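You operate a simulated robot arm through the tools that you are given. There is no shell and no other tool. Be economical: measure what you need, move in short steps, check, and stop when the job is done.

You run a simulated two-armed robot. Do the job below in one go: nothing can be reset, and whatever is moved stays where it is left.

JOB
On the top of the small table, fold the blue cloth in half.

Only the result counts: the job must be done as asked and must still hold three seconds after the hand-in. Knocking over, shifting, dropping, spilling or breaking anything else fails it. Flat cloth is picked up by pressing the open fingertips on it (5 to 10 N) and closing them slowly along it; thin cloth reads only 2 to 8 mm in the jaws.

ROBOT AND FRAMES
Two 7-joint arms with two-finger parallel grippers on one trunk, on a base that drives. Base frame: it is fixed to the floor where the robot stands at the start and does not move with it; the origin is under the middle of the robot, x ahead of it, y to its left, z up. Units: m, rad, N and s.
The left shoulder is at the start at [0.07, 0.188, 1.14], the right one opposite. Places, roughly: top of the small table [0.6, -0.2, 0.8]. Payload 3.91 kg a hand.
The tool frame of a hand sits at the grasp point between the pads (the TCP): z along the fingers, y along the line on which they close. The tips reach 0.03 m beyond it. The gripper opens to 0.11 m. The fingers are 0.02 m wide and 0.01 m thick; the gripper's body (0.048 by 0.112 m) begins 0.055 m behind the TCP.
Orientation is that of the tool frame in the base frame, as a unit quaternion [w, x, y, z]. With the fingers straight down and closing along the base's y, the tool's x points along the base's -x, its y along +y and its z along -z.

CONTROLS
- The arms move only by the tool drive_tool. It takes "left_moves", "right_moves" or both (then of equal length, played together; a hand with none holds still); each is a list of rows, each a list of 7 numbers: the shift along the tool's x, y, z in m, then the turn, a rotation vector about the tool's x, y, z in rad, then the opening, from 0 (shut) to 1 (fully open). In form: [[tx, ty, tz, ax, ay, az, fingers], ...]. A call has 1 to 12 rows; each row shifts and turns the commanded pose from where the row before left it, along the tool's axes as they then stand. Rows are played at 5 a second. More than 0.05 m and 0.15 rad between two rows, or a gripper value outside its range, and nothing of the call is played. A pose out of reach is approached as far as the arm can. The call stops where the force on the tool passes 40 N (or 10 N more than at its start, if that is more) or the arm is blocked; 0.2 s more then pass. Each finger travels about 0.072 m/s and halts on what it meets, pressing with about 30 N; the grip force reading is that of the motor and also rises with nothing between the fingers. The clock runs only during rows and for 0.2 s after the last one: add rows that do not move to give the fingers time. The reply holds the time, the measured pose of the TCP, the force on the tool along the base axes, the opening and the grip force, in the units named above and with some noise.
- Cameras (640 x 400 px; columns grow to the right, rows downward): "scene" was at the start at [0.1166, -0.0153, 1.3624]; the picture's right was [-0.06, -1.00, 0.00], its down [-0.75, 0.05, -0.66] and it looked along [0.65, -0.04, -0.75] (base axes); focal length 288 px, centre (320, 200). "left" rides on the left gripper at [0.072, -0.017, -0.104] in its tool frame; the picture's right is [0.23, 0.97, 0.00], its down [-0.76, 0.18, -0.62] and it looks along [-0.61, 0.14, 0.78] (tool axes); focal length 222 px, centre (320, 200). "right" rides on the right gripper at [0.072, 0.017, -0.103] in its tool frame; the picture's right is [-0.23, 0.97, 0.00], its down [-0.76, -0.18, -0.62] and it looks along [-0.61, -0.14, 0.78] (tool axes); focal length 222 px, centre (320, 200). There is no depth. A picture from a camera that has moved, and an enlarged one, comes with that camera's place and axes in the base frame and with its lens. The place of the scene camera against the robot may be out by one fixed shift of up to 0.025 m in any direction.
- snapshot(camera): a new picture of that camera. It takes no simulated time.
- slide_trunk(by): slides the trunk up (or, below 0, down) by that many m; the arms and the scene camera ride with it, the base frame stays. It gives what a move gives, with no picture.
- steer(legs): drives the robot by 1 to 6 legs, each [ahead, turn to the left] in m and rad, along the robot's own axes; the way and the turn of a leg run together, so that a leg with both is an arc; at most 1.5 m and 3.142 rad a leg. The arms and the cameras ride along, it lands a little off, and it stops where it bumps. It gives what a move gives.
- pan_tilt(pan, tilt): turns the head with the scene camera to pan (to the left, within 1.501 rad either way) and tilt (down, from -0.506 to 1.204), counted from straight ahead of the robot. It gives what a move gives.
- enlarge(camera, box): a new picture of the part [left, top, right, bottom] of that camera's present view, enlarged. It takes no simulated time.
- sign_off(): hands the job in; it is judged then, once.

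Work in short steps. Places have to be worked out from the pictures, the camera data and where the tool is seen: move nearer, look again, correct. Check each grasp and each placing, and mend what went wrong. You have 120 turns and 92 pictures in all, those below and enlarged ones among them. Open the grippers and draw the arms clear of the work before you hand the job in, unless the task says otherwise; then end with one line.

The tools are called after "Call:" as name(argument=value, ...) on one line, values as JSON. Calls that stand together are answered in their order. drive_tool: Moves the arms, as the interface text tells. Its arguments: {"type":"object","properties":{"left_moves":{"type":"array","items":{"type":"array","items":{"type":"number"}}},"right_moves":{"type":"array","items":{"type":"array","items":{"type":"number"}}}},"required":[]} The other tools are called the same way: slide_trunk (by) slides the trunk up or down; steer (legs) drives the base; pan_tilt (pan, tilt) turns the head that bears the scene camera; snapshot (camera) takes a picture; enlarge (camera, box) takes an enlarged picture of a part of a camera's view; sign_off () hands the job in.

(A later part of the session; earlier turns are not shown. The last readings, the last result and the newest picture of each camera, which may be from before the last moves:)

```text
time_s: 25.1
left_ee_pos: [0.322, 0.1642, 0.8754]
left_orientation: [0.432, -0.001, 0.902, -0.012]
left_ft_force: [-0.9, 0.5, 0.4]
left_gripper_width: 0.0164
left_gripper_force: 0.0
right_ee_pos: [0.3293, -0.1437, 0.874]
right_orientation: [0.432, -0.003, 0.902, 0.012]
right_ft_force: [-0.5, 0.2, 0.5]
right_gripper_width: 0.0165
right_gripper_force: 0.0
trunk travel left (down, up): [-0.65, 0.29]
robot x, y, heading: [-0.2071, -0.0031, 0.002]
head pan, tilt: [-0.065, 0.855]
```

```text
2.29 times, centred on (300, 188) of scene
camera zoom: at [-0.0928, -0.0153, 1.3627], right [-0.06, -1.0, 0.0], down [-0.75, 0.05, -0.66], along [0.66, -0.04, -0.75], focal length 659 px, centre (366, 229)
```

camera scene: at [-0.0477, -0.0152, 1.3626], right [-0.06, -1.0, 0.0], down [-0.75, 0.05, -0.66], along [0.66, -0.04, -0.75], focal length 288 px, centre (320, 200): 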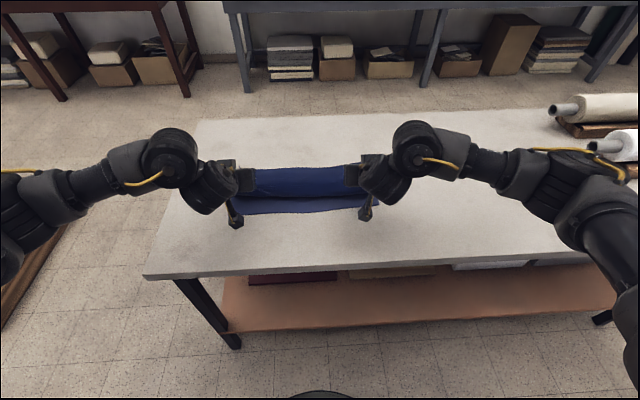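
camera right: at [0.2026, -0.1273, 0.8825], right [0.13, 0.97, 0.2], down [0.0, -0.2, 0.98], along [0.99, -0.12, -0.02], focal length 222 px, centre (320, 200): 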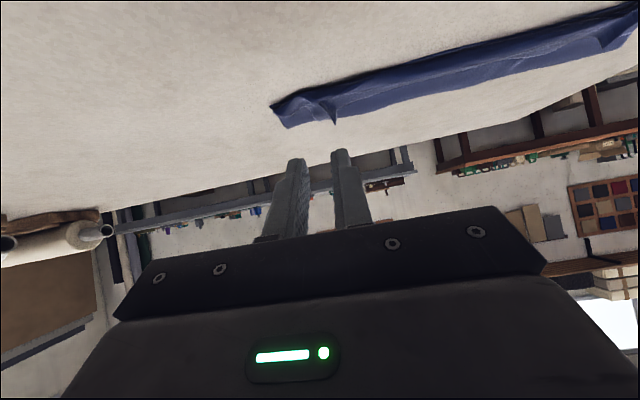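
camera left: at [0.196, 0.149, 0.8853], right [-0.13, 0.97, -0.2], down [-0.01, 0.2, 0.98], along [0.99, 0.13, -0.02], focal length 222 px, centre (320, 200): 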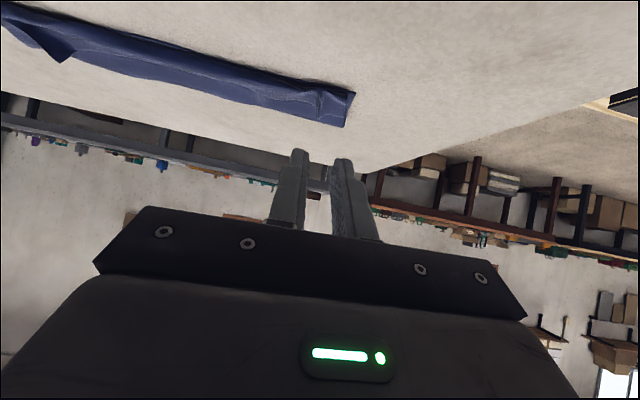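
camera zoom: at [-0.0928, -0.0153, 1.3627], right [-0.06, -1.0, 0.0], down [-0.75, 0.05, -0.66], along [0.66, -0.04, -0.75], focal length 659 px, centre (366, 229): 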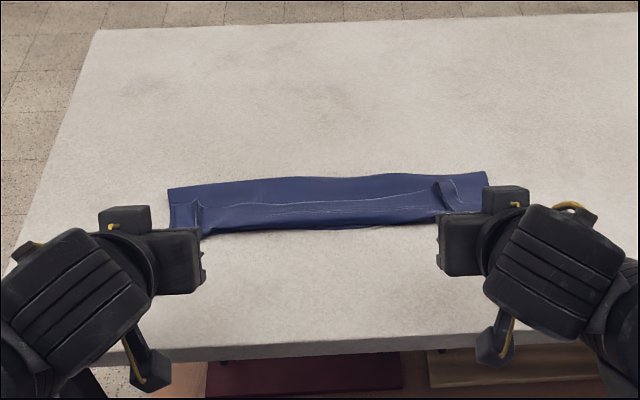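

The cloth is folded, but a line runs along it, either the flap's edge or a turned-back hem, and there is a small tuft at the right. I'll pull the arms aside and zoom in.

Call:
drive_tool(left_moves=[[0, 0.04, -0.03, 0, 0, 0, 0.15], [0, 0.04, -0.03, 0, 0, 0, 0.15], [0, 0.04, -0.03, 0, 0, 0, 0.15]], right_moves=[[0, -0.04, -0.03, 0, 0, 0, 0.15], [0, -0.04, -0.03, 0, 0, 0, 0.15], [0, -0.04, -0.03, 0, 0, 0, 0.15]])

Call:
enlarge(camera="scene", box=[220, 150, 320, 212])

Call:
enlarge(camera="scene", box=[290, 150, 390, 212])

```text
time_s: 25.9
left_ee_pos: [0.2685, 0.2955, 0.919]
left_orientation: [0.434, -0.006, 0.901, 0.006]
left_ft_force: [13.3, 8.2, -3.0]
left_gripper_width: 0.0164
left_gripper_force: 0.1
left hand out of reach, approached as far as the arm can: row 3
right_ee_pos: [0.2753, -0.2627, 0.9232]
right_orientation: [0.432, 0.003, 0.902, 0.017]
right_ft_force: [1.6, 0.4, 0.0]
right_gripper_width: 0.0164
right_gripper_force: 0.0
right hand out of reach, approached as far as the arm can: row 3
trunk travel left (down, up): [-0.65, 0.29]
robot x, y, heading: [-0.2099, -0.0012, 0.004]
head pan, tilt: [-0.065, 0.855]
stopped in row 3 (left hand): the force on the tool passed its limit (the readings are from after the stop); the commanded pose is now the measured one
```

```text
6.40 times, centred on (270, 181) of scene
camera zoom: at [-0.0903, -0.0162, 1.3623], right [-0.06, -1.0, 0.0], down [-0.75, 0.05, -0.66], along [0.65, -0.04, -0.76], focal length 1845 px, centre (640, 322)
```

zoom: 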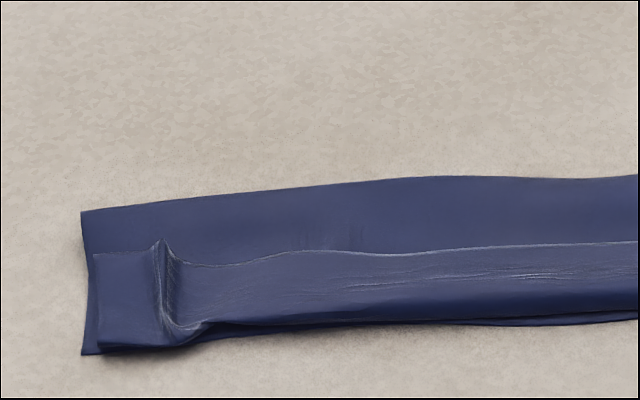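

```text
6.40 times, centred on (340, 181) of scene
camera zoom: at [-0.0903, -0.0162, 1.3623], right [-0.06, -1.0, 0.0], down [-0.75, 0.05, -0.66], along [0.65, -0.04, -0.76], focal length 1845 px, centre (192, 322)
```

zoom: 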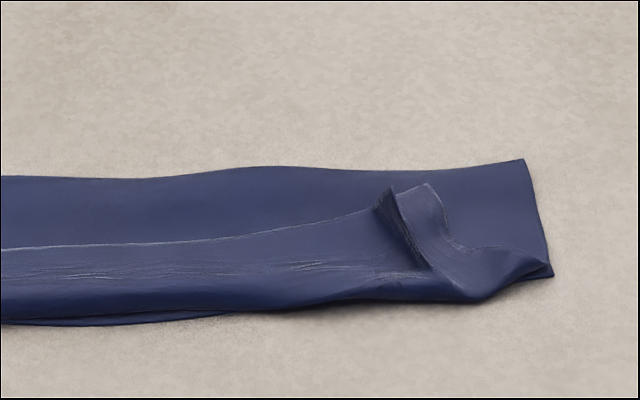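

The flap's outer 4 cm has turned back on top, so the crease sits about 2 cm too near the robot. Small ridges from the pinches stand at about (0.45, 0.155) and (0.46, -0.145). I'll regrasp those at the edge, lift the flap upright to reset the crease, and lay it down again. First I'll bring the hands above them with the fingers down.

Call:
drive_tool(left_moves=[[-0.0193, -0.0231, 0.0243, 0, 0.15, 0, 0.35], [-0.0227, -0.0231, 0.0211, 0, 0.15, 0, 0.35], [-0.0256, -0.0231, 0.0175, 0, 0.15, 0, 0.35], [-0.0279, -0.0231, 0.0135, 0, 0.15, 0, 0.35], [-0.0296, -0.0231, 0.0092, 0, 0.15, 0, 0.35], [-0.0307, -0.0231, 0.0046, 0, 0.15, 0, 0.35], [0, 0, 0, 0, 0, 0, 0.35]], right_moves=[[-0.0193, 0.02, 0.0243, 0, 0.15, 0, 0.35], [-0.0227, 0.02, 0.0211, 0, 0.15, 0, 0.35], [-0.0256, 0.02, 0.0175, 0, 0.15, 0, 0.35], [-0.0279, 0.02, 0.0135, 0, 0.15, 0, 0.35], [-0.0296, 0.02, 0.0092, 0, 0.15, 0, 0.35], [-0.0307, 0.02, 0.0046, 0, 0.15, 0, 0.35], [0, 0, 0, 0, 0, 0, 0.35]])

Call:
snapshot(camera="left")

Call:
snapshot(camera="right")

```text
time_s: 26.2
left_ee_pos: [0.2719, 0.2945, 0.9174]
left_orientation: [0.432, -0.002, 0.902, 0.007]
left_ft_force: [10.8, -2.0, -1.7]
left_gripper_width: 0.0386
left_gripper_force: 0.2
right_ee_pos: [0.277, -0.2608, 0.925]
right_orientation: [0.432, 0.0, 0.902, 0.014]
right_ft_force: [12.3, 1.9, -2.3]
right_gripper_width: 0.0382
right_gripper_force: 0.1
trunk travel left (down, up): [-0.65, 0.29]
robot x, y, heading: [-0.2091, -0.001, -0.001]
head pan, tilt: [-0.065, 0.855]
stopped in row 1 (left hand): the force on the tool passed its limit (the readings are from after the stop); the commanded pose is now the measured one
```

```text
56 pictures are left
camera left: at [0.1458, 0.2757, 0.9267], right [-0.15, 0.97, -0.17], down [-0.01, 0.17, 0.99], along [0.99, 0.15, -0.01], focal length 222 px, centre (320, 200)
```

left: 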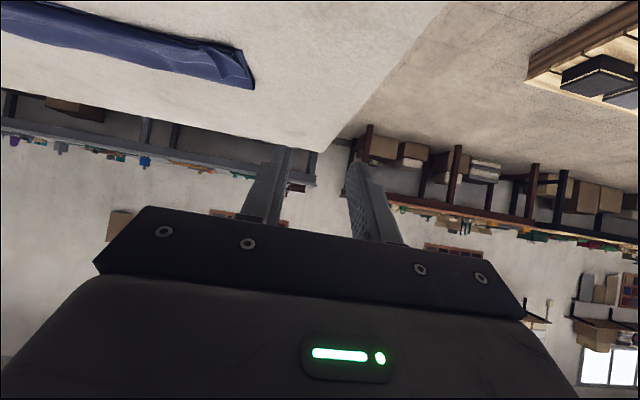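

```text
55 pictures are left
camera right: at [0.1508, -0.2447, 0.934], right [0.13, 0.97, 0.2], down [-0.01, -0.2, 0.98], along [0.99, -0.13, -0.02], focal length 222 px, centre (320, 200)
```

right: 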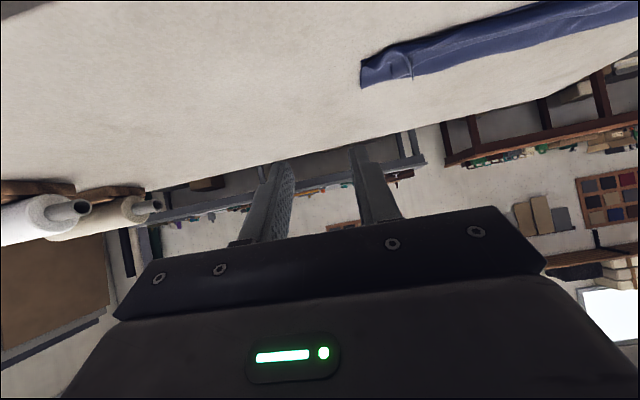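

The call stopped right away, with each hand reading about 12 N along x. They are probably folded tight against the body. I'll ease both forward without turning.

Call:
drive_tool(left_moves=[[-0.006, 0, 0.008, 0, 0, 0, 0.35], [-0.006, 0, 0.008, 0, 0, 0, 0.35], [-0.012, -0.01, 0.016, 0, 0, 0, 0.35], [-0.012, -0.01, 0.016, 0, 0, 0, 0.35]], right_moves=[[-0.006, 0, 0.008, 0, 0, 0, 0.35], [-0.006, 0, 0.008, 0, 0, 0, 0.35], [-0.012, 0.01, 0.016, 0, 0, 0, 0.35], [-0.012, 0.01, 0.016, 0, 0, 0, 0.35]])

```text
time_s: 27.2
left_ee_pos: [0.3326, 0.2721, 0.9173]
left_orientation: [0.431, -0.002, 0.902, 0.006]
left_ft_force: [0.5, 0.5, 0.0]
left_gripper_width: 0.0386
left_gripper_force: 0.1
right_ee_pos: [0.3377, -0.2382, 0.9233]
right_orientation: [0.431, 0.001, 0.902, 0.013]
right_ft_force: [0.0, 0.0, -0.3]
right_gripper_width: 0.0384
right_gripper_force: 0.0
trunk travel left (down, up): [-0.65, 0.29]
robot x, y, heading: [-0.206, 0.002, 0.003]
head pan, tilt: [-0.065, 0.855]
```

They're free now. I'll turn the fingers down while moving above the ridges.

Call:
drive_tool(left_moves=[[-0.0127, -0.0192, 0.016, 0, 0.15, 0, 0.35], [-0.0149, -0.0192, 0.0139, 0, 0.15, 0, 0.35], [-0.0168, -0.0192, 0.0115, 0, 0.15, 0, 0.35], [-0.0184, -0.0192, 0.0089, 0, 0.15, 0, 0.35], [-0.0195, -0.0192, 0.006, 0, 0.145, 0, 0.35], [-0.0202, -0.0192, 0.003, 0, 0.145, 0, 0.35], [0, 0, 0, 0, 0, 0, 0.35]], right_moves=[[-0.0127, 0.0159, 0.016, 0, 0.15, 0, 0.35], [-0.0149, 0.0159, 0.0139, 0, 0.15, 0, 0.35], [-0.0168, 0.0159, 0.0115, 0, 0.15, 0, 0.35], [-0.0184, 0.0159, 0.0089, 0, 0.15, 0, 0.35], [-0.0195, 0.0159, 0.006, 0, 0.145, 0, 0.35], [-0.0202, 0.0159, 0.003, 0, 0.145, 0, 0.35], [0, 0, 0, 0, 0, 0, 0.35]])

Call:
snapshot(camera="left")

Call:
snapshot(camera="right")

```text
time_s: 27.6
left_ee_pos: [0.357, 0.2552, 0.9182]
left_orientation: [0.38, 0.003, 0.925, 0.007]
left_ft_force: [36.7, -8.3, -15.6]
left_gripper_width: 0.0384
left_gripper_force: 0.1
right_ee_pos: [0.3603, -0.2254, 0.9231]
right_orientation: [0.376, -0.001, 0.927, 0.014]
right_ft_force: [25.3, 11.8, -11.2]
right_gripper_width: 0.0383
right_gripper_force: 0.1
trunk travel left (down, up): [-0.65, 0.29]
robot x, y, heading: [-0.2079, -0.0025, -0.003]
head pan, tilt: [-0.065, 0.855]
stopped in row 2 (left hand): the force on the tool passed its limit (the readings are from after the stop); the commanded pose is now the measured one
```

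```text
54 pictures are left
camera left: at [0.233, 0.2386, 0.9409], right [-0.16, 0.98, -0.15], down [0.1, 0.16, 0.98], along [0.98, 0.14, -0.13], focal length 222 px, centre (320, 200)
```

left: 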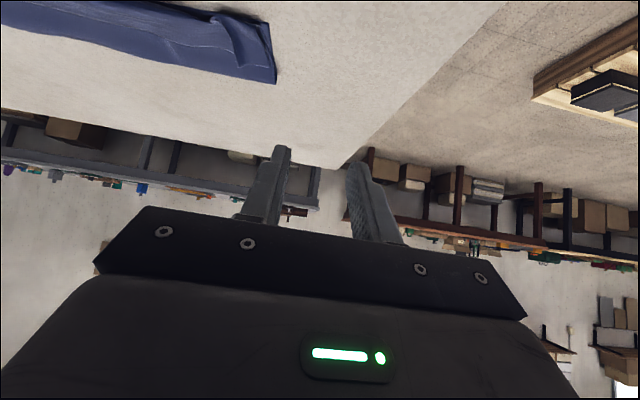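

```text
53 pictures are left
camera right: at [0.2363, -0.2101, 0.9477], right [0.15, 0.97, 0.18], down [0.12, -0.2, 0.97], along [0.98, -0.12, -0.14], focal length 222 px, centre (320, 200)
```

right: 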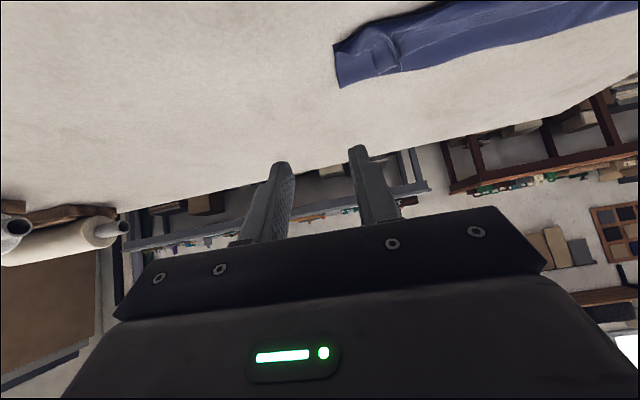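

Both hands are being loaded the same way with nothing near the grippers. That suggests fast joint motion close to the body. I'll look at the scene, then go slower: forward first, turning later.

Call:
drive_tool(left_moves=[[-0.006, 0, 0.006, 0, 0, 0, 0.35], [-0.0115, 0, 0.0105, 0, 0, 0, 0.35], [-0.0115, 0, 0.0105, 0, 0, 0, 0.35], [-0.0115, 0, 0.0105, 0, 0, 0, 0.35], [-0.0115, 0, 0.0105, 0, 0, 0, 0.35]], right_moves=[[-0.006, 0, 0.006, 0, 0, 0, 0.35], [-0.0115, 0, 0.0105, 0, 0, 0, 0.35], [-0.0115, 0, 0.0105, 0, 0, 0, 0.35], [-0.0115, 0, 0.0105, 0, 0, 0, 0.35], [-0.0115, 0, 0.0105, 0, 0, 0, 0.35]])

Call:
snapshot(camera="scene")

```text
time_s: 28.8
left_ee_pos: [0.4251, 0.2556, 0.9217]
left_orientation: [0.38, 0.004, 0.925, 0.007]
left_ft_force: [0.2, -0.7, 0.0]
left_gripper_width: 0.0382
left_gripper_force: 0.1
right_ee_pos: [0.4285, -0.2251, 0.9247]
right_orientation: [0.375, -0.002, 0.927, 0.015]
right_ft_force: [0.1, -0.2, -0.6]
right_gripper_width: 0.0383
right_gripper_force: 0.2
trunk travel left (down, up): [-0.65, 0.29]
robot x, y, heading: [-0.2071, 0.0048, -0.002]
head pan, tilt: [-0.065, 0.855]
```

```text
52 pictures are left
camera scene: at [-0.0901, -0.0153, 1.3623], right [-0.06, -1.0, 0.0], down [-0.75, 0.05, -0.66], along [0.65, -0.04, -0.76], focal length 288 px, centre (320, 200)
```

scene: 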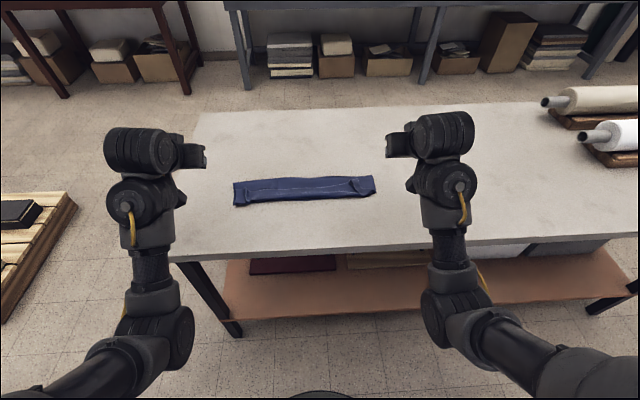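

The arms have settled into an elbow-low posture, and the cloth is untouched. I'll turn the fingers down in place while rising a little.

Call:
drive_tool(left_moves=[[-0.007, 0, -0.007, 0, 0.1, 0, 0.35], [-0.006, 0, -0.008, 0, 0.1, 0, 0.35], [-0.005, 0, -0.008, 0, 0.1, 0, 0.35], [0, 0, 0, 0, 0.1, 0, 0.35]], right_moves=[[-0.007, 0, -0.007, 0, 0.1, 0, 0.35], [-0.006, 0, -0.008, 0, 0.1, 0, 0.35], [-0.005, 0, -0.008, 0, 0.1, 0, 0.35], [0, 0, 0, 0, 0.1, 0, 0.35]])

Call:
snapshot(camera="scene")

```text
time_s: 29.3
left_ee_pos: [0.4303, 0.2548, 0.9358]
left_orientation: [0.342, 0.003, 0.94, 0.006]
left_ft_force: [37.7, -7.3, -21.0]
left_gripper_width: 0.0384
left_gripper_force: 0.0
right_ee_pos: [0.434, -0.2235, 0.9376]
right_orientation: [0.337, 0.0, 0.941, 0.016]
right_ft_force: [34.6, 11.8, -19.5]
right_gripper_width: 0.0382
right_gripper_force: 0.0
trunk travel left (down, up): [-0.65, 0.29]
robot x, y, heading: [-0.2078, -0.0008, 0.003]
head pan, tilt: [-0.065, 0.855]
stopped in row 2 (left hand): the force on the tool passed its limit (the readings are from after the stop); the commanded pose is now the measured one
```

```text
51 pictures are left
camera scene: at [-0.0898, -0.0153, 1.3623], right [-0.06, -1.0, 0.0], down [-0.75, 0.05, -0.66], along [0.65, -0.04, -0.76], focal length 288 px, centre (320, 200)
```

scene: 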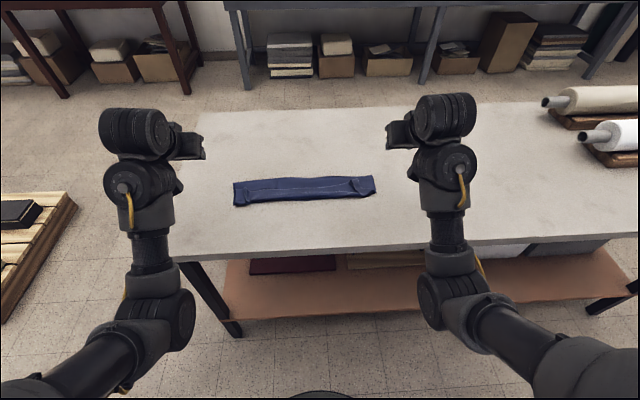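

Turning the fingers down pushes the hands against something of the robot's own in this posture. I'll raise the hands well up and forward to open the arms, then try again.

Call:
drive_tool(left_moves=[[-0.006, 0, 0.004, 0, -0.05, 0, 0.35], [-0.03, 0.01, -0.01, 0, 0, 0, 0.35], [-0.035, 0.01, -0.01, 0, 0, 0, 0.35], [-0.035, 0.01, -0.01, 0, 0, 0, 0.35], [-0.035, 0.01, -0.01, 0, 0, 0, 0.35], [0, 0, 0, 0, 0, 0, 0.35]], right_moves=[[-0.006, 0, 0.004, 0, -0.05, 0, 0.35], [-0.03, -0.01, -0.01, 0, 0, 0, 0.35], [-0.035, -0.01, -0.01, 0, 0, 0, 0.35], [-0.035, -0.01, -0.01, 0, 0, 0, 0.35], [-0.035, -0.01, -0.01, 0, 0, 0, 0.35], [0, 0, 0, 0, 0, 0, 0.35]])

Call:
snapshot(camera="scene")

```text
time_s: 30.1
left_ee_pos: [0.4717, 0.2761, 0.9939]
left_orientation: [0.364, 0.0, 0.931, 0.007]
left_ft_force: [12.3, 0.5, -5.5]
left_gripper_width: 0.0385
left_gripper_force: 0.1
right_ee_pos: [0.4774, -0.2447, 0.9968]
right_orientation: [0.362, 0.003, 0.932, 0.018]
right_ft_force: [19.5, -0.6, -9.3]
right_gripper_width: 0.0383
right_gripper_force: 0.1
trunk travel left (down, up): [-0.65, 0.29]
robot x, y, heading: [-0.2051, 0.0011, 0.005]
head pan, tilt: [-0.065, 0.855]
stopped in row 4 (right hand): the force on the tool passed its limit (the readings are from after the stop); the commanded pose is now the measured one
```

```text
50 pictures are left
camera scene: at [-0.0904, -0.0154, 1.3623], right [-0.06, -1.0, 0.0], down [-0.75, 0.05, -0.66], along [0.65, -0.04, -0.76], focal length 288 px, centre (320, 200)
```

scene: 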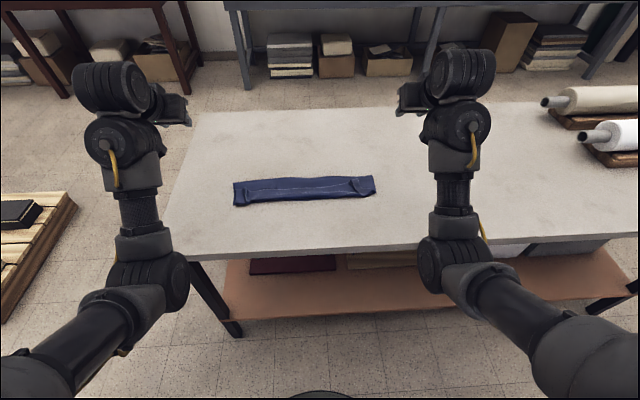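

The wrists are over-flexed in this posture. I'll tilt back toward 0.9 rad, lower a bit and bring the hands inward, which is the pose where the elbows were out earlier.

Call:
drive_tool(left_moves=[[0, 0, 0, 0, -0.05, 0, 0.35], [0.01, -0.02, 0.01, 0, -0.05, 0, 0.35], [0.01, -0.025, 0.01, 0, -0.05, 0, 0.35], [0.01, -0.025, 0.005, 0, 0, 0, 0.35], [0.01, -0.025, 0.005, 0, 0, 0, 0.35], [0.01, -0.02, 0.005, 0, 0, 0, 0.35], [0, 0, 0, 0, 0, 0, 0.35]], right_moves=[[0, 0, 0, 0, -0.05, 0, 0.35], [0.01, 0.02, 0.01, 0, -0.05, 0, 0.35], [0.01, 0.02, 0.01, 0, -0.05, 0, 0.35], [0.01, 0.02, 0.005, 0, 0, 0, 0.35], [0.01, 0.02, 0.005, 0, 0, 0, 0.35], [0.01, 0.02, 0.005, 0, 0, 0, 0.35], [0, 0, 0, 0, 0, 0, 0.35]])

Call:
snapshot(camera="scene")

```text
time_s: 31.7
left_ee_pos: [0.4675, 0.1615, 0.9334]
left_orientation: [0.434, 0.002, 0.901, 0.006]
left_ft_force: [-0.5, 0.3, -1.1]
left_gripper_width: 0.0385
left_gripper_force: 0.1
right_ee_pos: [0.4681, -0.1422, 0.9404]
right_orientation: [0.43, 0.004, 0.903, 0.018]
right_ft_force: [-0.1, 0.3, -0.4]
right_gripper_width: 0.0384
right_gripper_force: 0.0
trunk travel left (down, up): [-0.65, 0.29]
robot x, y, heading: [-0.2081, -0.0014, 0.002]
head pan, tilt: [-0.065, 0.855]
```

```text
49 pictures are left
camera scene: at [-0.0908, -0.0154, 1.3624], right [-0.06, -1.0, 0.0], down [-0.75, 0.05, -0.66], along [0.65, -0.04, -0.75], focal length 288 px, centre (320, 200)
```

scene: 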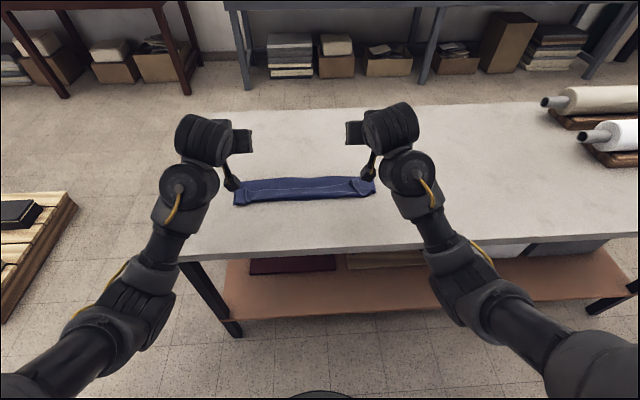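

No contact here. I'll lower to z of about 0.88 and try unpitching gently.

Call:
drive_tool(left_moves=[[0.012, 0, 0.01, 0, 0, 0, 0.35], [0.012, 0, 0.01, 0, 0, 0, 0.35], [0.012, 0, 0.01, 0, 0, 0, 0.35], [0, 0, 0, 0, 0.06, 0, 0.35], [0, 0, 0, 0, 0.06, 0, 0.35], [0, 0, 0, 0, 0.06, 0, 0.35]], right_moves=[[0.012, 0, 0.01, 0, 0, 0, 0.35], [0.012, 0, 0.01, 0, 0, 0, 0.35], [0.012, 0, 0.01, 0, 0, 0, 0.35], [0, 0, 0, 0, 0.06, 0, 0.35], [0, 0, 0, 0, 0.06, 0, 0.35], [0, 0, 0, 0, 0.06, 0, 0.35]])

Call:
snapshot(camera="scene")

```text
time_s: 33.1
left_ee_pos: [0.4692, 0.163, 0.886]
left_orientation: [0.351, 0.002, 0.936, 0.005]
left_ft_force: [0.8, -0.4, -0.6]
left_gripper_width: 0.0387
left_gripper_force: 0.1
right_ee_pos: [0.4696, -0.1435, 0.8924]
right_orientation: [0.347, 0.003, 0.938, 0.017]
right_ft_force: [-0.2, 0.1, -0.1]
right_gripper_width: 0.0386
right_gripper_force: 0.0
trunk travel left (down, up): [-0.65, 0.29]
robot x, y, heading: [-0.207, -0.0013, -0.002]
head pan, tilt: [-0.065, 0.855]
```

```text
48 pictures are left
camera scene: at [-0.0905, -0.0155, 1.3624], right [-0.06, -1.0, 0.0], down [-0.75, 0.05, -0.66], along [0.65, -0.04, -0.76], focal length 288 px, centre (320, 200)
```

scene: 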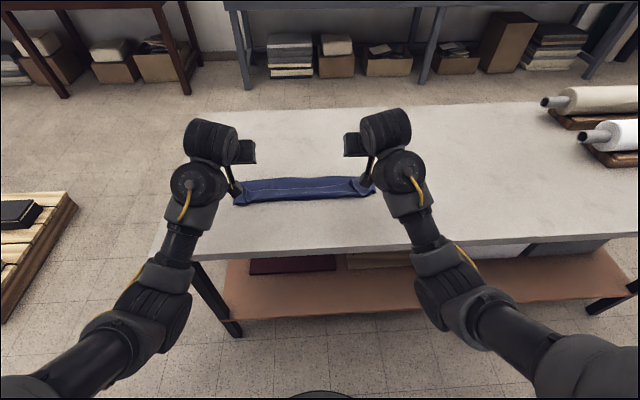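

That works. I'll continue unpitching slowly.

Call:
drive_tool(left_moves=[[0, 0, 0, 0, 0.06, 0, 0.35], [0, 0, 0, 0, 0.06, 0, 0.35], [0, 0, 0, 0, 0.06, 0, 0.35], [0, 0, 0, 0, 0.06, 0, 0.35], [0, 0, 0, 0, 0.06, 0, 0.35], [0, 0, 0, 0, 0.06, 0, 0.35]], right_moves=[[0, 0, 0, 0, 0.06, 0, 0.35], [0, 0, 0, 0, 0.06, 0, 0.35], [0, 0, 0, 0, 0.06, 0, 0.35], [0, 0, 0, 0, 0.06, 0, 0.35], [0, 0, 0, 0, 0.06, 0, 0.35], [0, 0, 0, 0, 0.06, 0, 0.35]])

Call:
snapshot(camera="scene")

```text
time_s: 34.5
left_ee_pos: [0.4687, 0.1622, 0.8861]
left_orientation: [0.186, -0.001, 0.982, 0.005]
left_ft_force: [8.3, -8.8, -9.1]
left_gripper_width: 0.0386
left_gripper_force: 0.1
right_ee_pos: [0.4711, -0.1417, 0.8932]
right_orientation: [0.186, 0.001, 0.982, 0.02]
right_ft_force: [9.5, 12.6, -12.5]
right_gripper_width: 0.0387
right_gripper_force: 0.1
trunk travel left (down, up): [-0.65, 0.29]
robot x, y, heading: [-0.2059, -0.0003, -0.004]
head pan, tilt: [-0.065, 0.855]
stopped in row 6 (right hand): the force on the tool passed its limit (the readings are from after the stop); the commanded pose is now the measured one
```

```text
47 pictures are left
camera scene: at [-0.0905, -0.0154, 1.3624], right [-0.06, -1.0, 0.0], down [-0.75, 0.05, -0.66], along [0.65, -0.04, -0.75], focal length 288 px, centre (320, 200)
```

scene: 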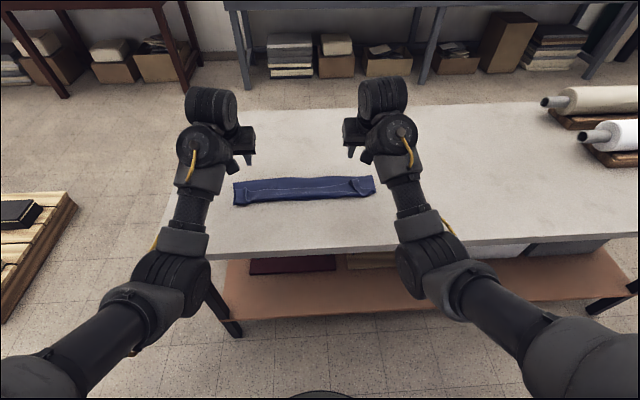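

The wrist limit recedes as the hands go lower: it was 0.73 rad at z = 0.94 and is 0.37 here. I'll lower 5 cm more and then finish unpitching.

Call:
drive_tool(left_moves=[[0, 0, 0, 0, -0.06, 0, 0.35], [0.006, 0, 0.0155, 0, 0, 0, 0.35], [0.006, 0, 0.0155, 0, 0, 0, 0.35], [0.006, 0, 0.0155, 0, 0, 0, 0.35], [0, 0, 0, 0, 0.06, 0, 0.35], [0, 0, 0, 0, 0.06, 0, 0.35], [0, 0, 0, 0, 0.06, 0, 0.35], [0, 0, 0, 0, 0.06, 0, 0.35]], right_moves=[[0, 0, 0, 0, -0.06, 0, 0.35], [0.007, 0, 0.017, 0, 0, 0, 0.35], [0.007, 0, 0.017, 0, 0, 0, 0.35], [0.007, 0, 0.017, 0, 0, 0, 0.35], [0, 0, 0, 0, 0.06, 0, 0.35], [0, 0, 0, 0, 0.06, 0, 0.35], [0, 0, 0, 0, 0.06, 0, 0.35], [0, 0, 0, 0, 0.06, 0, 0.35]])

Call:
snapshot(camera="left")

Call:
snapshot(camera="right")

```text
time_s: 36.4
left_ee_pos: [0.4739, 0.1621, 0.8367]
left_orientation: [0.102, -0.001, 0.995, 0.005]
left_ft_force: [6.9, -7.2, -9.5]
left_gripper_width: 0.0383
left_gripper_force: 0.0
right_ee_pos: [0.4737, -0.1392, 0.8386]
right_orientation: [0.098, -0.002, 0.995, 0.019]
right_ft_force: [2.2, 1.8, -3.0]
right_gripper_width: 0.0385
right_gripper_force: 0.0
trunk travel left (down, up): [-0.65, 0.29]
robot x, y, heading: [-0.2097, -0.0029, 0.005]
head pan, tilt: [-0.065, 0.855]
stopped in row 8 (left hand): the force on the tool passed its limit (the readings are from after the stop); the commanded pose is now the measured one
```

```text
46 pictures are left
camera left: at [0.3817, 0.1442, 0.9229], right [-0.23, 0.97, -0.04], down [0.62, 0.17, 0.77], along [0.75, 0.15, -0.64], focal length 222 px, centre (320, 200)
```

left: 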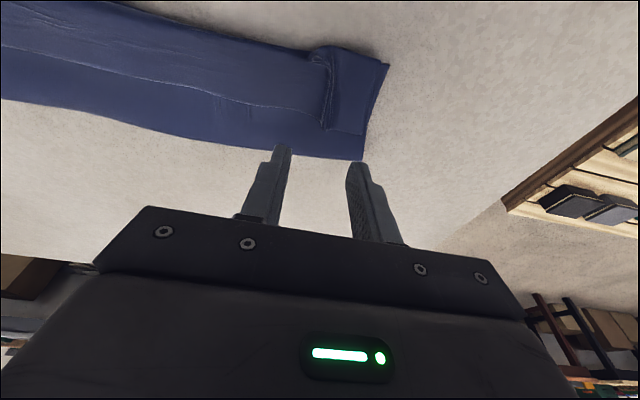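

```text
45 pictures are left
camera right: at [0.3823, -0.1261, 0.9273], right [0.22, 0.97, 0.08], down [0.63, -0.2, 0.75], along [0.75, -0.11, -0.65], focal length 222 px, centre (320, 200)
```

right: 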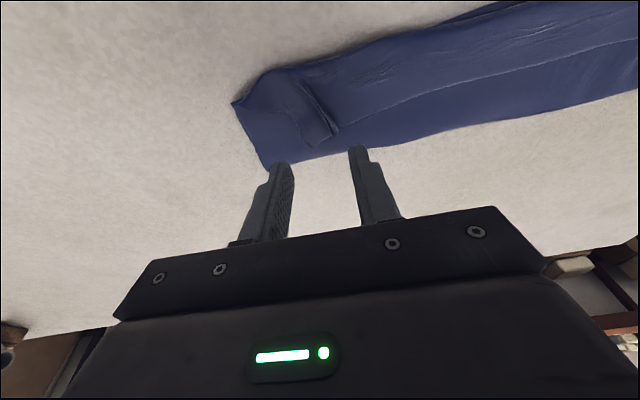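

The close-up shows the left ridge centred between the fingers (hem edge x of about 0.474, y of about 0.162). The right tuft is near (0.485, -0.128). I'll lower to a few mm above the cloth, straddling both.

Call:
drive_tool(left_moves=[[0.0069, 0, 0.0105, 0, 0, 0, 0.35], [0.0069, 0, 0.0105, 0, 0, 0, 0.35], [0.0069, 0, 0.0105, 0, 0, 0, 0.35], [0, 0, 0, 0, 0, 0, 0.35]], right_moves=[[0.003, 0.0027, 0.0113, 0, 0, 0, 0.35], [0.003, 0.0027, 0.0113, 0, 0, 0, 0.35], [0.003, 0.0027, 0.0113, 0, 0, 0, 0.35], [0, 0, 0, 0, 0, 0, 0.35]])

Call:
snapshot(camera="left")

Call:
snapshot(camera="right")

```text
time_s: 37.4
left_ee_pos: [0.4599, 0.1617, 0.8026]
left_orientation: [0.102, -0.002, 0.995, 0.004]
left_ft_force: [0.2, 0.4, 0.0]
left_gripper_width: 0.0382
left_gripper_force: 0.0
right_ee_pos: [0.4708, -0.1307, 0.804]
right_orientation: [0.097, -0.001, 0.995, 0.02]
right_ft_force: [-0.4, -0.5, -0.4]
right_gripper_width: 0.0383
right_gripper_force: 0.1
trunk travel left (down, up): [-0.65, 0.29]
robot x, y, heading: [-0.2051, -0.0032, 0.004]
head pan, tilt: [-0.065, 0.855]
```

```text
44 pictures are left
camera left: at [0.368, 0.1439, 0.8893], right [-0.23, 0.97, -0.04], down [0.62, 0.17, 0.77], along [0.75, 0.15, -0.64], focal length 222 px, centre (320, 200)
```

left: 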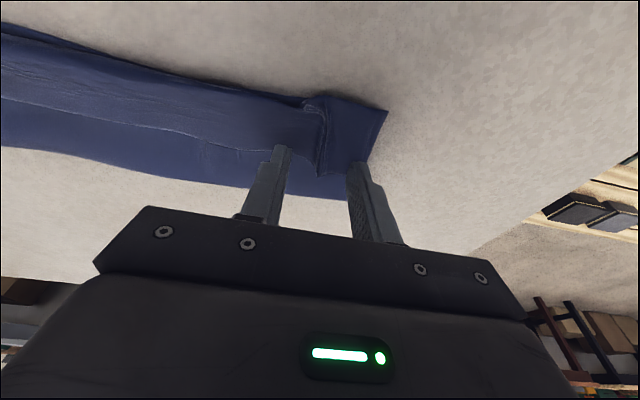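

```text
43 pictures are left
camera right: at [0.3802, -0.1162, 0.8928], right [0.22, 0.97, 0.08], down [0.63, -0.2, 0.75], along [0.75, -0.11, -0.65], focal length 222 px, centre (320, 200)
```

right: 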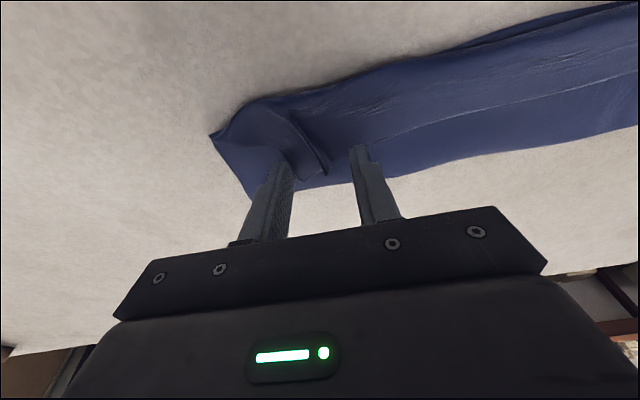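

The ridges sit between the fingers on both sides. I'll lower about 4 mm and close slowly.

Call:
drive_tool(left_moves=[[0.001, 0, 0.004, 0, 0, 0, 0.35], [0, 0, 0, 0, 0, 0, 0.3], [0, 0, 0, 0, 0, 0, 0.25], [0, 0, 0, 0, 0, 0, 0.2], [0, 0, 0, 0, 0, 0, 0.15], [0, 0, 0, 0, 0, 0, 0.1], [0, 0, 0, 0, 0, 0, 0.05], [0, 0, 0, 0, 0, 0, 0], [0, 0, 0, 0, 0, 0, 0]], right_moves=[[0.001, 0, 0.005, 0, 0, 0, 0.35], [0, 0, 0, 0, 0, 0, 0.3], [0, 0, 0, 0, 0, 0, 0.25], [0, 0, 0, 0, 0, 0, 0.2], [0, 0, 0, 0, 0, 0, 0.15], [0, 0, 0, 0, 0, 0, 0.1], [0, 0, 0, 0, 0, 0, 0.05], [0, 0, 0, 0, 0, 0, 0], [0, 0, 0, 0, 0, 0, 0]])

Call:
snapshot(camera="left")

Call:
snapshot(camera="right")

```text
time_s: 39.4
left_ee_pos: [0.4589, 0.1611, 0.7983]
left_orientation: [0.101, -0.002, 0.995, 0.005]
left_ft_force: [0.3, -4.2, 0.6]
left_gripper_width: 0.0024
left_gripper_force: 30.0
right_ee_pos: [0.47, -0.131, 0.7999]
right_orientation: [0.097, -0.001, 0.995, 0.019]
right_ft_force: [-0.5, 3.8, 0.5]
right_gripper_width: 0.0027
right_gripper_force: 30.1
trunk travel left (down, up): [-0.65, 0.29]
robot x, y, heading: [-0.2035, -0.0017, 0.002]
head pan, tilt: [-0.065, 0.855]
```

```text
42 pictures are left
camera left: at [0.3677, 0.1436, 0.8851], right [-0.23, 0.97, -0.04], down [0.62, 0.17, 0.77], along [0.75, 0.15, -0.64], focal length 222 px, centre (320, 200)
```

left: 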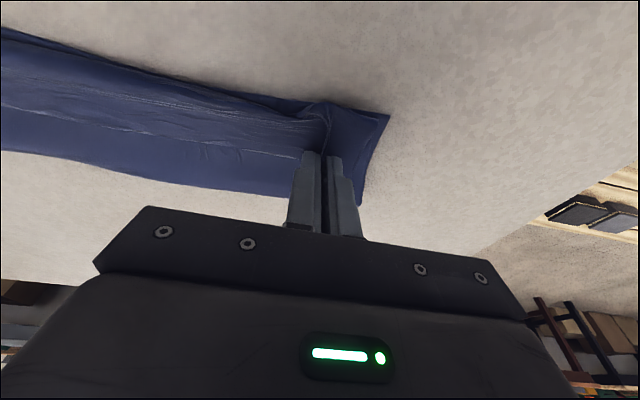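

```text
41 pictures are left
camera right: at [0.3797, -0.1163, 0.888], right [0.22, 0.97, 0.08], down [0.63, -0.2, 0.75], along [0.75, -0.11, -0.65], focal length 222 px, centre (320, 200)
```

right: 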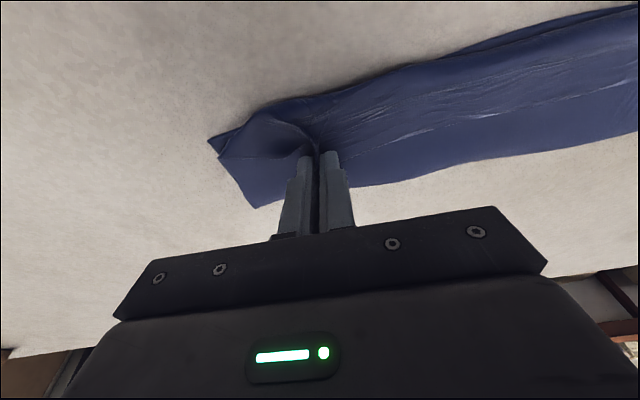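

Both ridges are gripped (2.4 and 2.7 mm). I'll lift and move forward gently, tilting slightly to stay within the wrist range.

Call:
drive_tool(left_moves=[[-0.003, 0, -0.0147, 0, -0.06, 0, 0], [-0.0136, 0, -0.0119, 0, -0.06, 0, 0], [-0.0142, 0, -0.0111, 0, -0.06, 0, 0], [-0.0149, 0, -0.0102, 0, -0.06, 0, 0], [0, 0, 0, 0, 0, 0, 0]], right_moves=[[-0.003, 0, -0.0147, 0, -0.06, 0, 0], [-0.0136, 0, -0.0119, 0, -0.06, 0, 0], [-0.0142, 0, -0.0111, 0, -0.06, 0, 0], [-0.0149, 0, -0.0102, 0, -0.06, 0, 0], [0, 0, 0, 0, 0, 0, 0]])

Call:
snapshot(camera="left")

Call:
snapshot(camera="right")

Call:
snapshot(camera="scene")

```text
time_s: 40.6
left_ee_pos: [0.4894, 0.1622, 0.8592]
left_orientation: [0.22, -0.001, 0.976, 0.005]
left_ft_force: [0.6, -8.2, -0.3]
left_gripper_width: 0.0023
left_gripper_force: 30.4
right_ee_pos: [0.5015, -0.1322, 0.8597]
right_orientation: [0.217, 0.002, 0.976, 0.018]
right_ft_force: [-0.6, 6.6, 0.4]
right_gripper_width: 0.0028
right_gripper_force: 30.2
trunk travel left (down, up): [-0.65, 0.29]
robot x, y, heading: [-0.2054, -0.0013, 0.005]
head pan, tilt: [-0.065, 0.855]
```

```text
40 pictures are left
camera left: at [0.3796, 0.1439, 0.9211], right [-0.21, 0.97, -0.09], down [0.42, 0.17, 0.89], along [0.88, 0.15, -0.44], focal length 222 px, centre (320, 200)
```

left: 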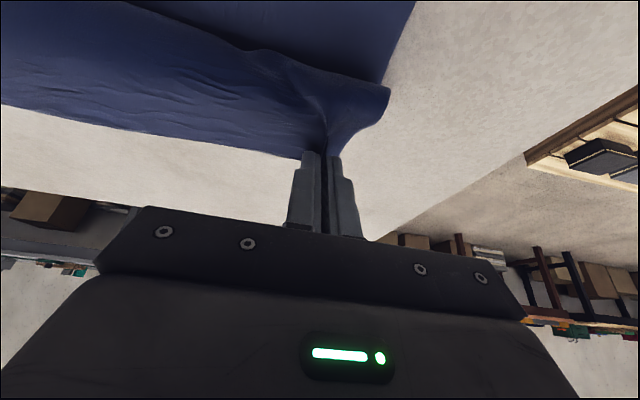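

```text
39 pictures are left
camera right: at [0.3919, -0.1185, 0.9236], right [0.2, 0.97, 0.13], down [0.43, -0.21, 0.88], along [0.88, -0.12, -0.46], focal length 222 px, centre (320, 200)
```

right: 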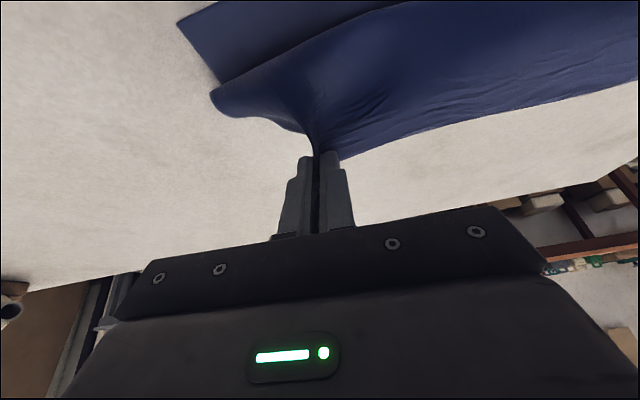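

```text
38 pictures are left
camera scene: at [-0.0906, -0.0153, 1.3624], right [-0.06, -1.0, 0.0], down [-0.75, 0.05, -0.66], along [0.65, -0.04, -0.75], focal length 288 px, centre (320, 200)
```

scene: 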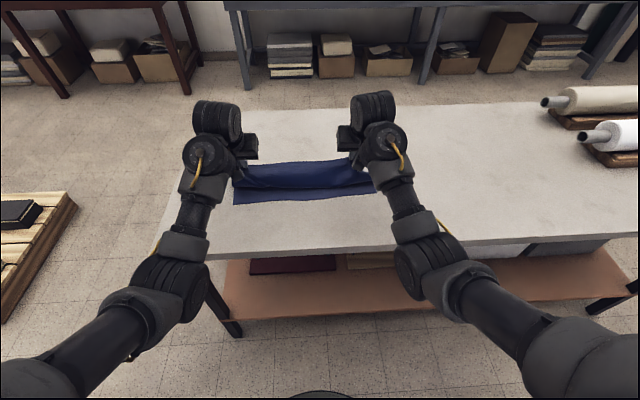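

The flap edge is held cleanly and the hem is unfolded. The near edge lies at x of about 0.425 on the left and 0.447 on the right. I'll move forward 6 cm so the lower layer lies flat further out and the crease resets.

Call:
drive_tool(left_moves=[[-0.0181, 0, 0.0085, 0, 0, 0, 0], [-0.0181, 0, 0.0085, 0, 0, 0, 0], [-0.0181, 0, 0.0085, 0, 0, 0, 0], [0, 0, 0, 0, 0, 0, 0], [0, 0, 0, 0, 0, 0, 0]], right_moves=[[-0.0181, 0, 0.0085, 0, 0, 0, 0], [-0.0181, 0, 0.0085, 0, 0, 0, 0], [-0.0181, 0, 0.0085, 0, 0, 0, 0], [0, 0, 0, 0, 0, 0, 0], [0, 0, 0, 0, 0, 0, 0]])

Call:
snapshot(camera="left")

Call:
enlarge(camera="scene", box=[180, 110, 420, 260])

```text
time_s: 41.8
left_ee_pos: [0.5477, 0.1624, 0.8572]
left_orientation: [0.219, -0.001, 0.976, 0.005]
left_ft_force: [1.5, -7.0, 0.8]
left_gripper_width: 0.0023
left_gripper_force: 29.9
right_ee_pos: [0.5633, -0.132, 0.8588]
right_orientation: [0.215, 0.002, 0.976, 0.019]
right_ft_force: [0.5, 6.5, 0.0]
right_gripper_width: 0.0027
right_gripper_force: 29.6
trunk travel left (down, up): [-0.65, 0.29]
robot x, y, heading: [-0.2068, -0.0013, -0.0]
head pan, tilt: [-0.065, 0.855]
```

```text
37 pictures are left
camera left: at [0.438, 0.1437, 0.9201], right [-0.21, 0.97, -0.09], down [0.42, 0.17, 0.89], along [0.88, 0.15, -0.44], focal length 222 px, centre (320, 200)
```

left: 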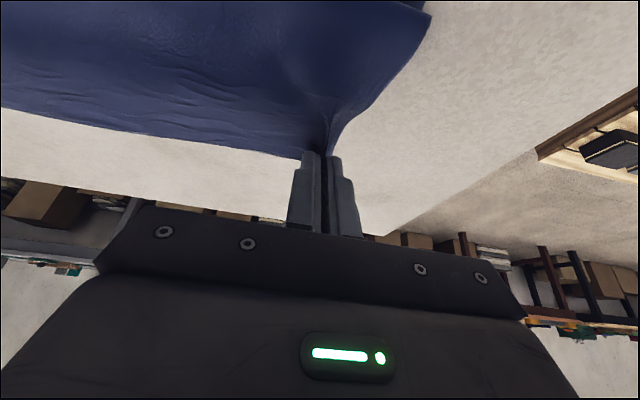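

```text
2.67 times, centred on (300, 185) of scene
camera zoom: at [-0.0905, -0.0154, 1.3624], right [-0.06, -1.0, 0.0], down [-0.75, 0.05, -0.66], along [0.65, -0.04, -0.76], focal length 769 px, centre (373, 240)
```

zoom: 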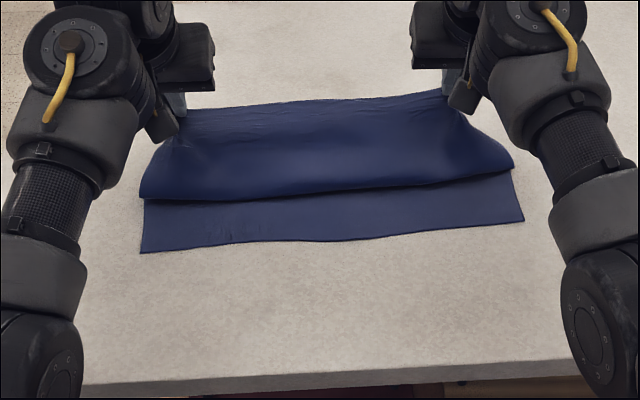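

The flap has a slack bulge hanging toward the robot. I'll raise the hands 3.5 cm to pull it upright.

Call:
drive_tool(left_moves=[[-0.0075, 0, -0.0158, 0, -0.04, 0, 0], [-0.0075, 0, -0.0158, 0, -0.04, 0, 0], [0, 0, 0, 0, 0, 0, 0], [0, 0, 0, 0, 0, 0, 0]], right_moves=[[-0.0075, 0, -0.0158, 0, -0.04, 0, 0], [-0.0075, 0, -0.0158, 0, -0.04, 0, 0], [0, 0, 0, 0, 0, 0, 0], [0, 0, 0, 0, 0, 0, 0]])

Call:
enlarge(camera="scene", box=[180, 110, 420, 260])

```text
time_s: 42.8
left_ee_pos: [0.5468, 0.1621, 0.8926]
left_orientation: [0.259, -0.002, 0.966, 0.005]
left_ft_force: [0.8, -9.1, 0.0]
left_gripper_width: 0.0022
left_gripper_force: 30.1
right_ee_pos: [0.562, -0.1351, 0.8962]
right_orientation: [0.255, 0.003, 0.967, 0.019]
right_ft_force: [-0.6, 8.6, 0.2]
right_gripper_width: 0.0029
right_gripper_force: 30.4
trunk travel left (down, up): [-0.65, 0.29]
robot x, y, heading: [-0.2086, 0.0009, -0.002]
head pan, tilt: [-0.065, 0.855]
```

```text
2.67 times, centred on (300, 185) of scene
camera zoom: at [-0.0909, -0.0154, 1.3625], right [-0.06, -1.0, 0.0], down [-0.75, 0.05, -0.66], along [0.65, -0.04, -0.75], focal length 769 px, centre (373, 240)
```

zoom: 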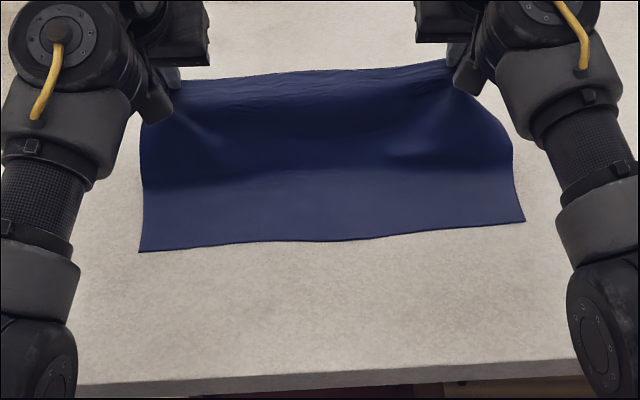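

The flap now stands upright and the lower layer is flat, with the crease at about x = 0.53, near the middle. I'll carry the edge back on an arc toward the near edge, tilting the hands up to 0.9 rad as I go. This is the first five rows.

Call:
drive_tool(left_moves=[[0.0172, -0.001, -0.0068, 0, -0.05, 0, 0], [0.018, -0.001, -0.0059, 0, -0.05, 0, 0], [0.0196, 0, -0.0056, 0, -0.05, 0, 0], [0.0246, 0, -0.0031, 0, -0.05, 0, 0], [0.0251, 0, -0.0034, 0, -0.05, 0, 0]], right_moves=[[0.0172, 0.001, -0.0068, 0, -0.05, 0, 0], [0.018, 0.001, -0.0059, 0, -0.05, 0, 0], [0.0196, 0, -0.0056, 0, -0.05, 0, 0], [0.0246, 0, -0.0031, 0, -0.05, 0, 0], [0.0251, 0, -0.0034, 0, -0.05, 0, 0]])

Call:
snapshot(camera="left")

Call:
enlarge(camera="scene", box=[180, 110, 420, 260])

```text
time_s: 44.0
left_ee_pos: [0.4497, 0.1599, 0.8513]
left_orientation: [0.378, -0.001, 0.926, 0.005]
left_ft_force: [1.0, -3.4, 0.6]
left_gripper_width: 0.002
left_gripper_force: 29.5
right_ee_pos: [0.4625, -0.1314, 0.8547]
right_orientation: [0.374, 0.004, 0.927, 0.019]
right_ft_force: [0.6, 2.5, -0.5]
right_gripper_width: 0.0026
right_gripper_force: 29.9
trunk travel left (down, up): [-0.65, 0.29]
robot x, y, heading: [-0.2054, -0.0003, 0.001]
head pan, tilt: [-0.065, 0.855]
```

```text
34 pictures are left
camera left: at [0.3248, 0.1424, 0.8752], right [-0.17, 0.97, -0.15], down [0.11, 0.17, 0.98], along [0.98, 0.15, -0.13], focal length 222 px, centre (320, 200)
```

left: 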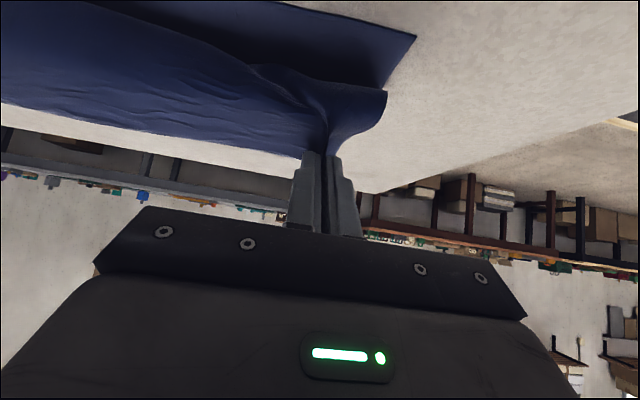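

```text
2.67 times, centred on (300, 185) of scene
camera zoom: at [-0.0917, -0.0152, 1.3627], right [-0.06, -1.0, 0.0], down [-0.75, 0.05, -0.66], along [0.66, -0.04, -0.75], focal length 769 px, centre (373, 240)
```

zoom: 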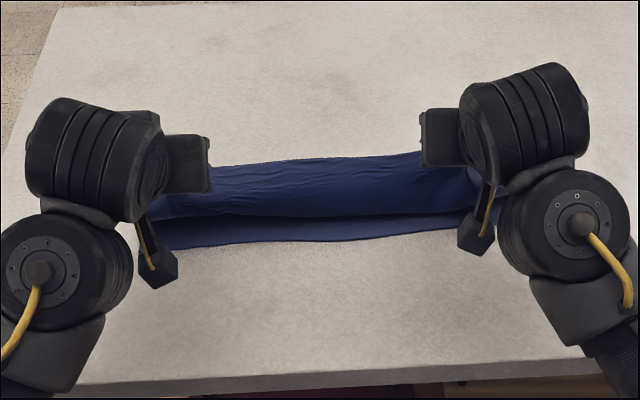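

The pinch makes the cloth leave the tips toward the robot and bulge there. Pressing it down again would just recreate the turned-back hem. I'll pull it a little tauter first and look, then let it swing free from this height.

Call:
drive_tool(left_moves=[[-0.003, 0, -0.015, 0, 0, 0, 0], [0, 0, 0, 0, 0, 0, 0], [0, 0, 0, 0, 0, 0, 0]], right_moves=[[-0.003, 0, -0.015, 0, 0, 0, 0], [0, 0, 0, 0, 0, 0, 0], [0, 0, 0, 0, 0, 0, 0]])

Call:
enlarge(camera="scene", box=[180, 110, 420, 260])

Call:
snapshot(camera="right")

```text
time_s: 44.8
left_ee_pos: [0.4416, 0.1605, 0.8648]
left_orientation: [0.377, 0.0, 0.926, 0.005]
left_ft_force: [0.5, -3.0, -0.1]
left_gripper_width: 0.0024
left_gripper_force: 29.9
right_ee_pos: [0.4558, -0.1309, 0.8666]
right_orientation: [0.373, 0.005, 0.928, 0.018]
right_ft_force: [-1.7, 3.5, 0.1]
right_gripper_width: 0.0028
right_gripper_force: 29.9
trunk travel left (down, up): [-0.65, 0.29]
robot x, y, heading: [-0.2048, 0.0023, -0.001]
head pan, tilt: [-0.065, 0.855]
```

```text
2.67 times, centred on (300, 185) of scene
camera zoom: at [-0.0911, -0.0154, 1.3625], right [-0.06, -1.0, 0.0], down [-0.75, 0.05, -0.66], along [0.65, -0.04, -0.75], focal length 769 px, centre (373, 240)
```

zoom: 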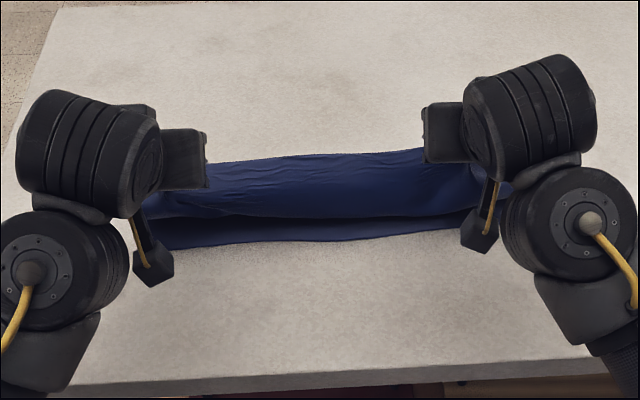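

```text
31 pictures are left
camera right: at [0.331, -0.1153, 0.8917], right [0.16, 0.97, 0.19], down [0.12, -0.21, 0.97], along [0.98, -0.13, -0.15], focal length 222 px, centre (320, 200)
```

right: 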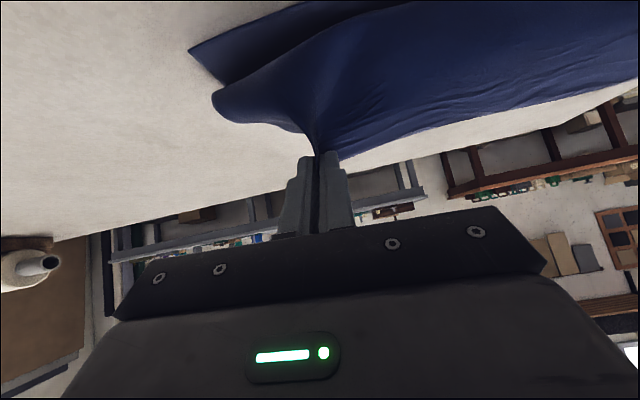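

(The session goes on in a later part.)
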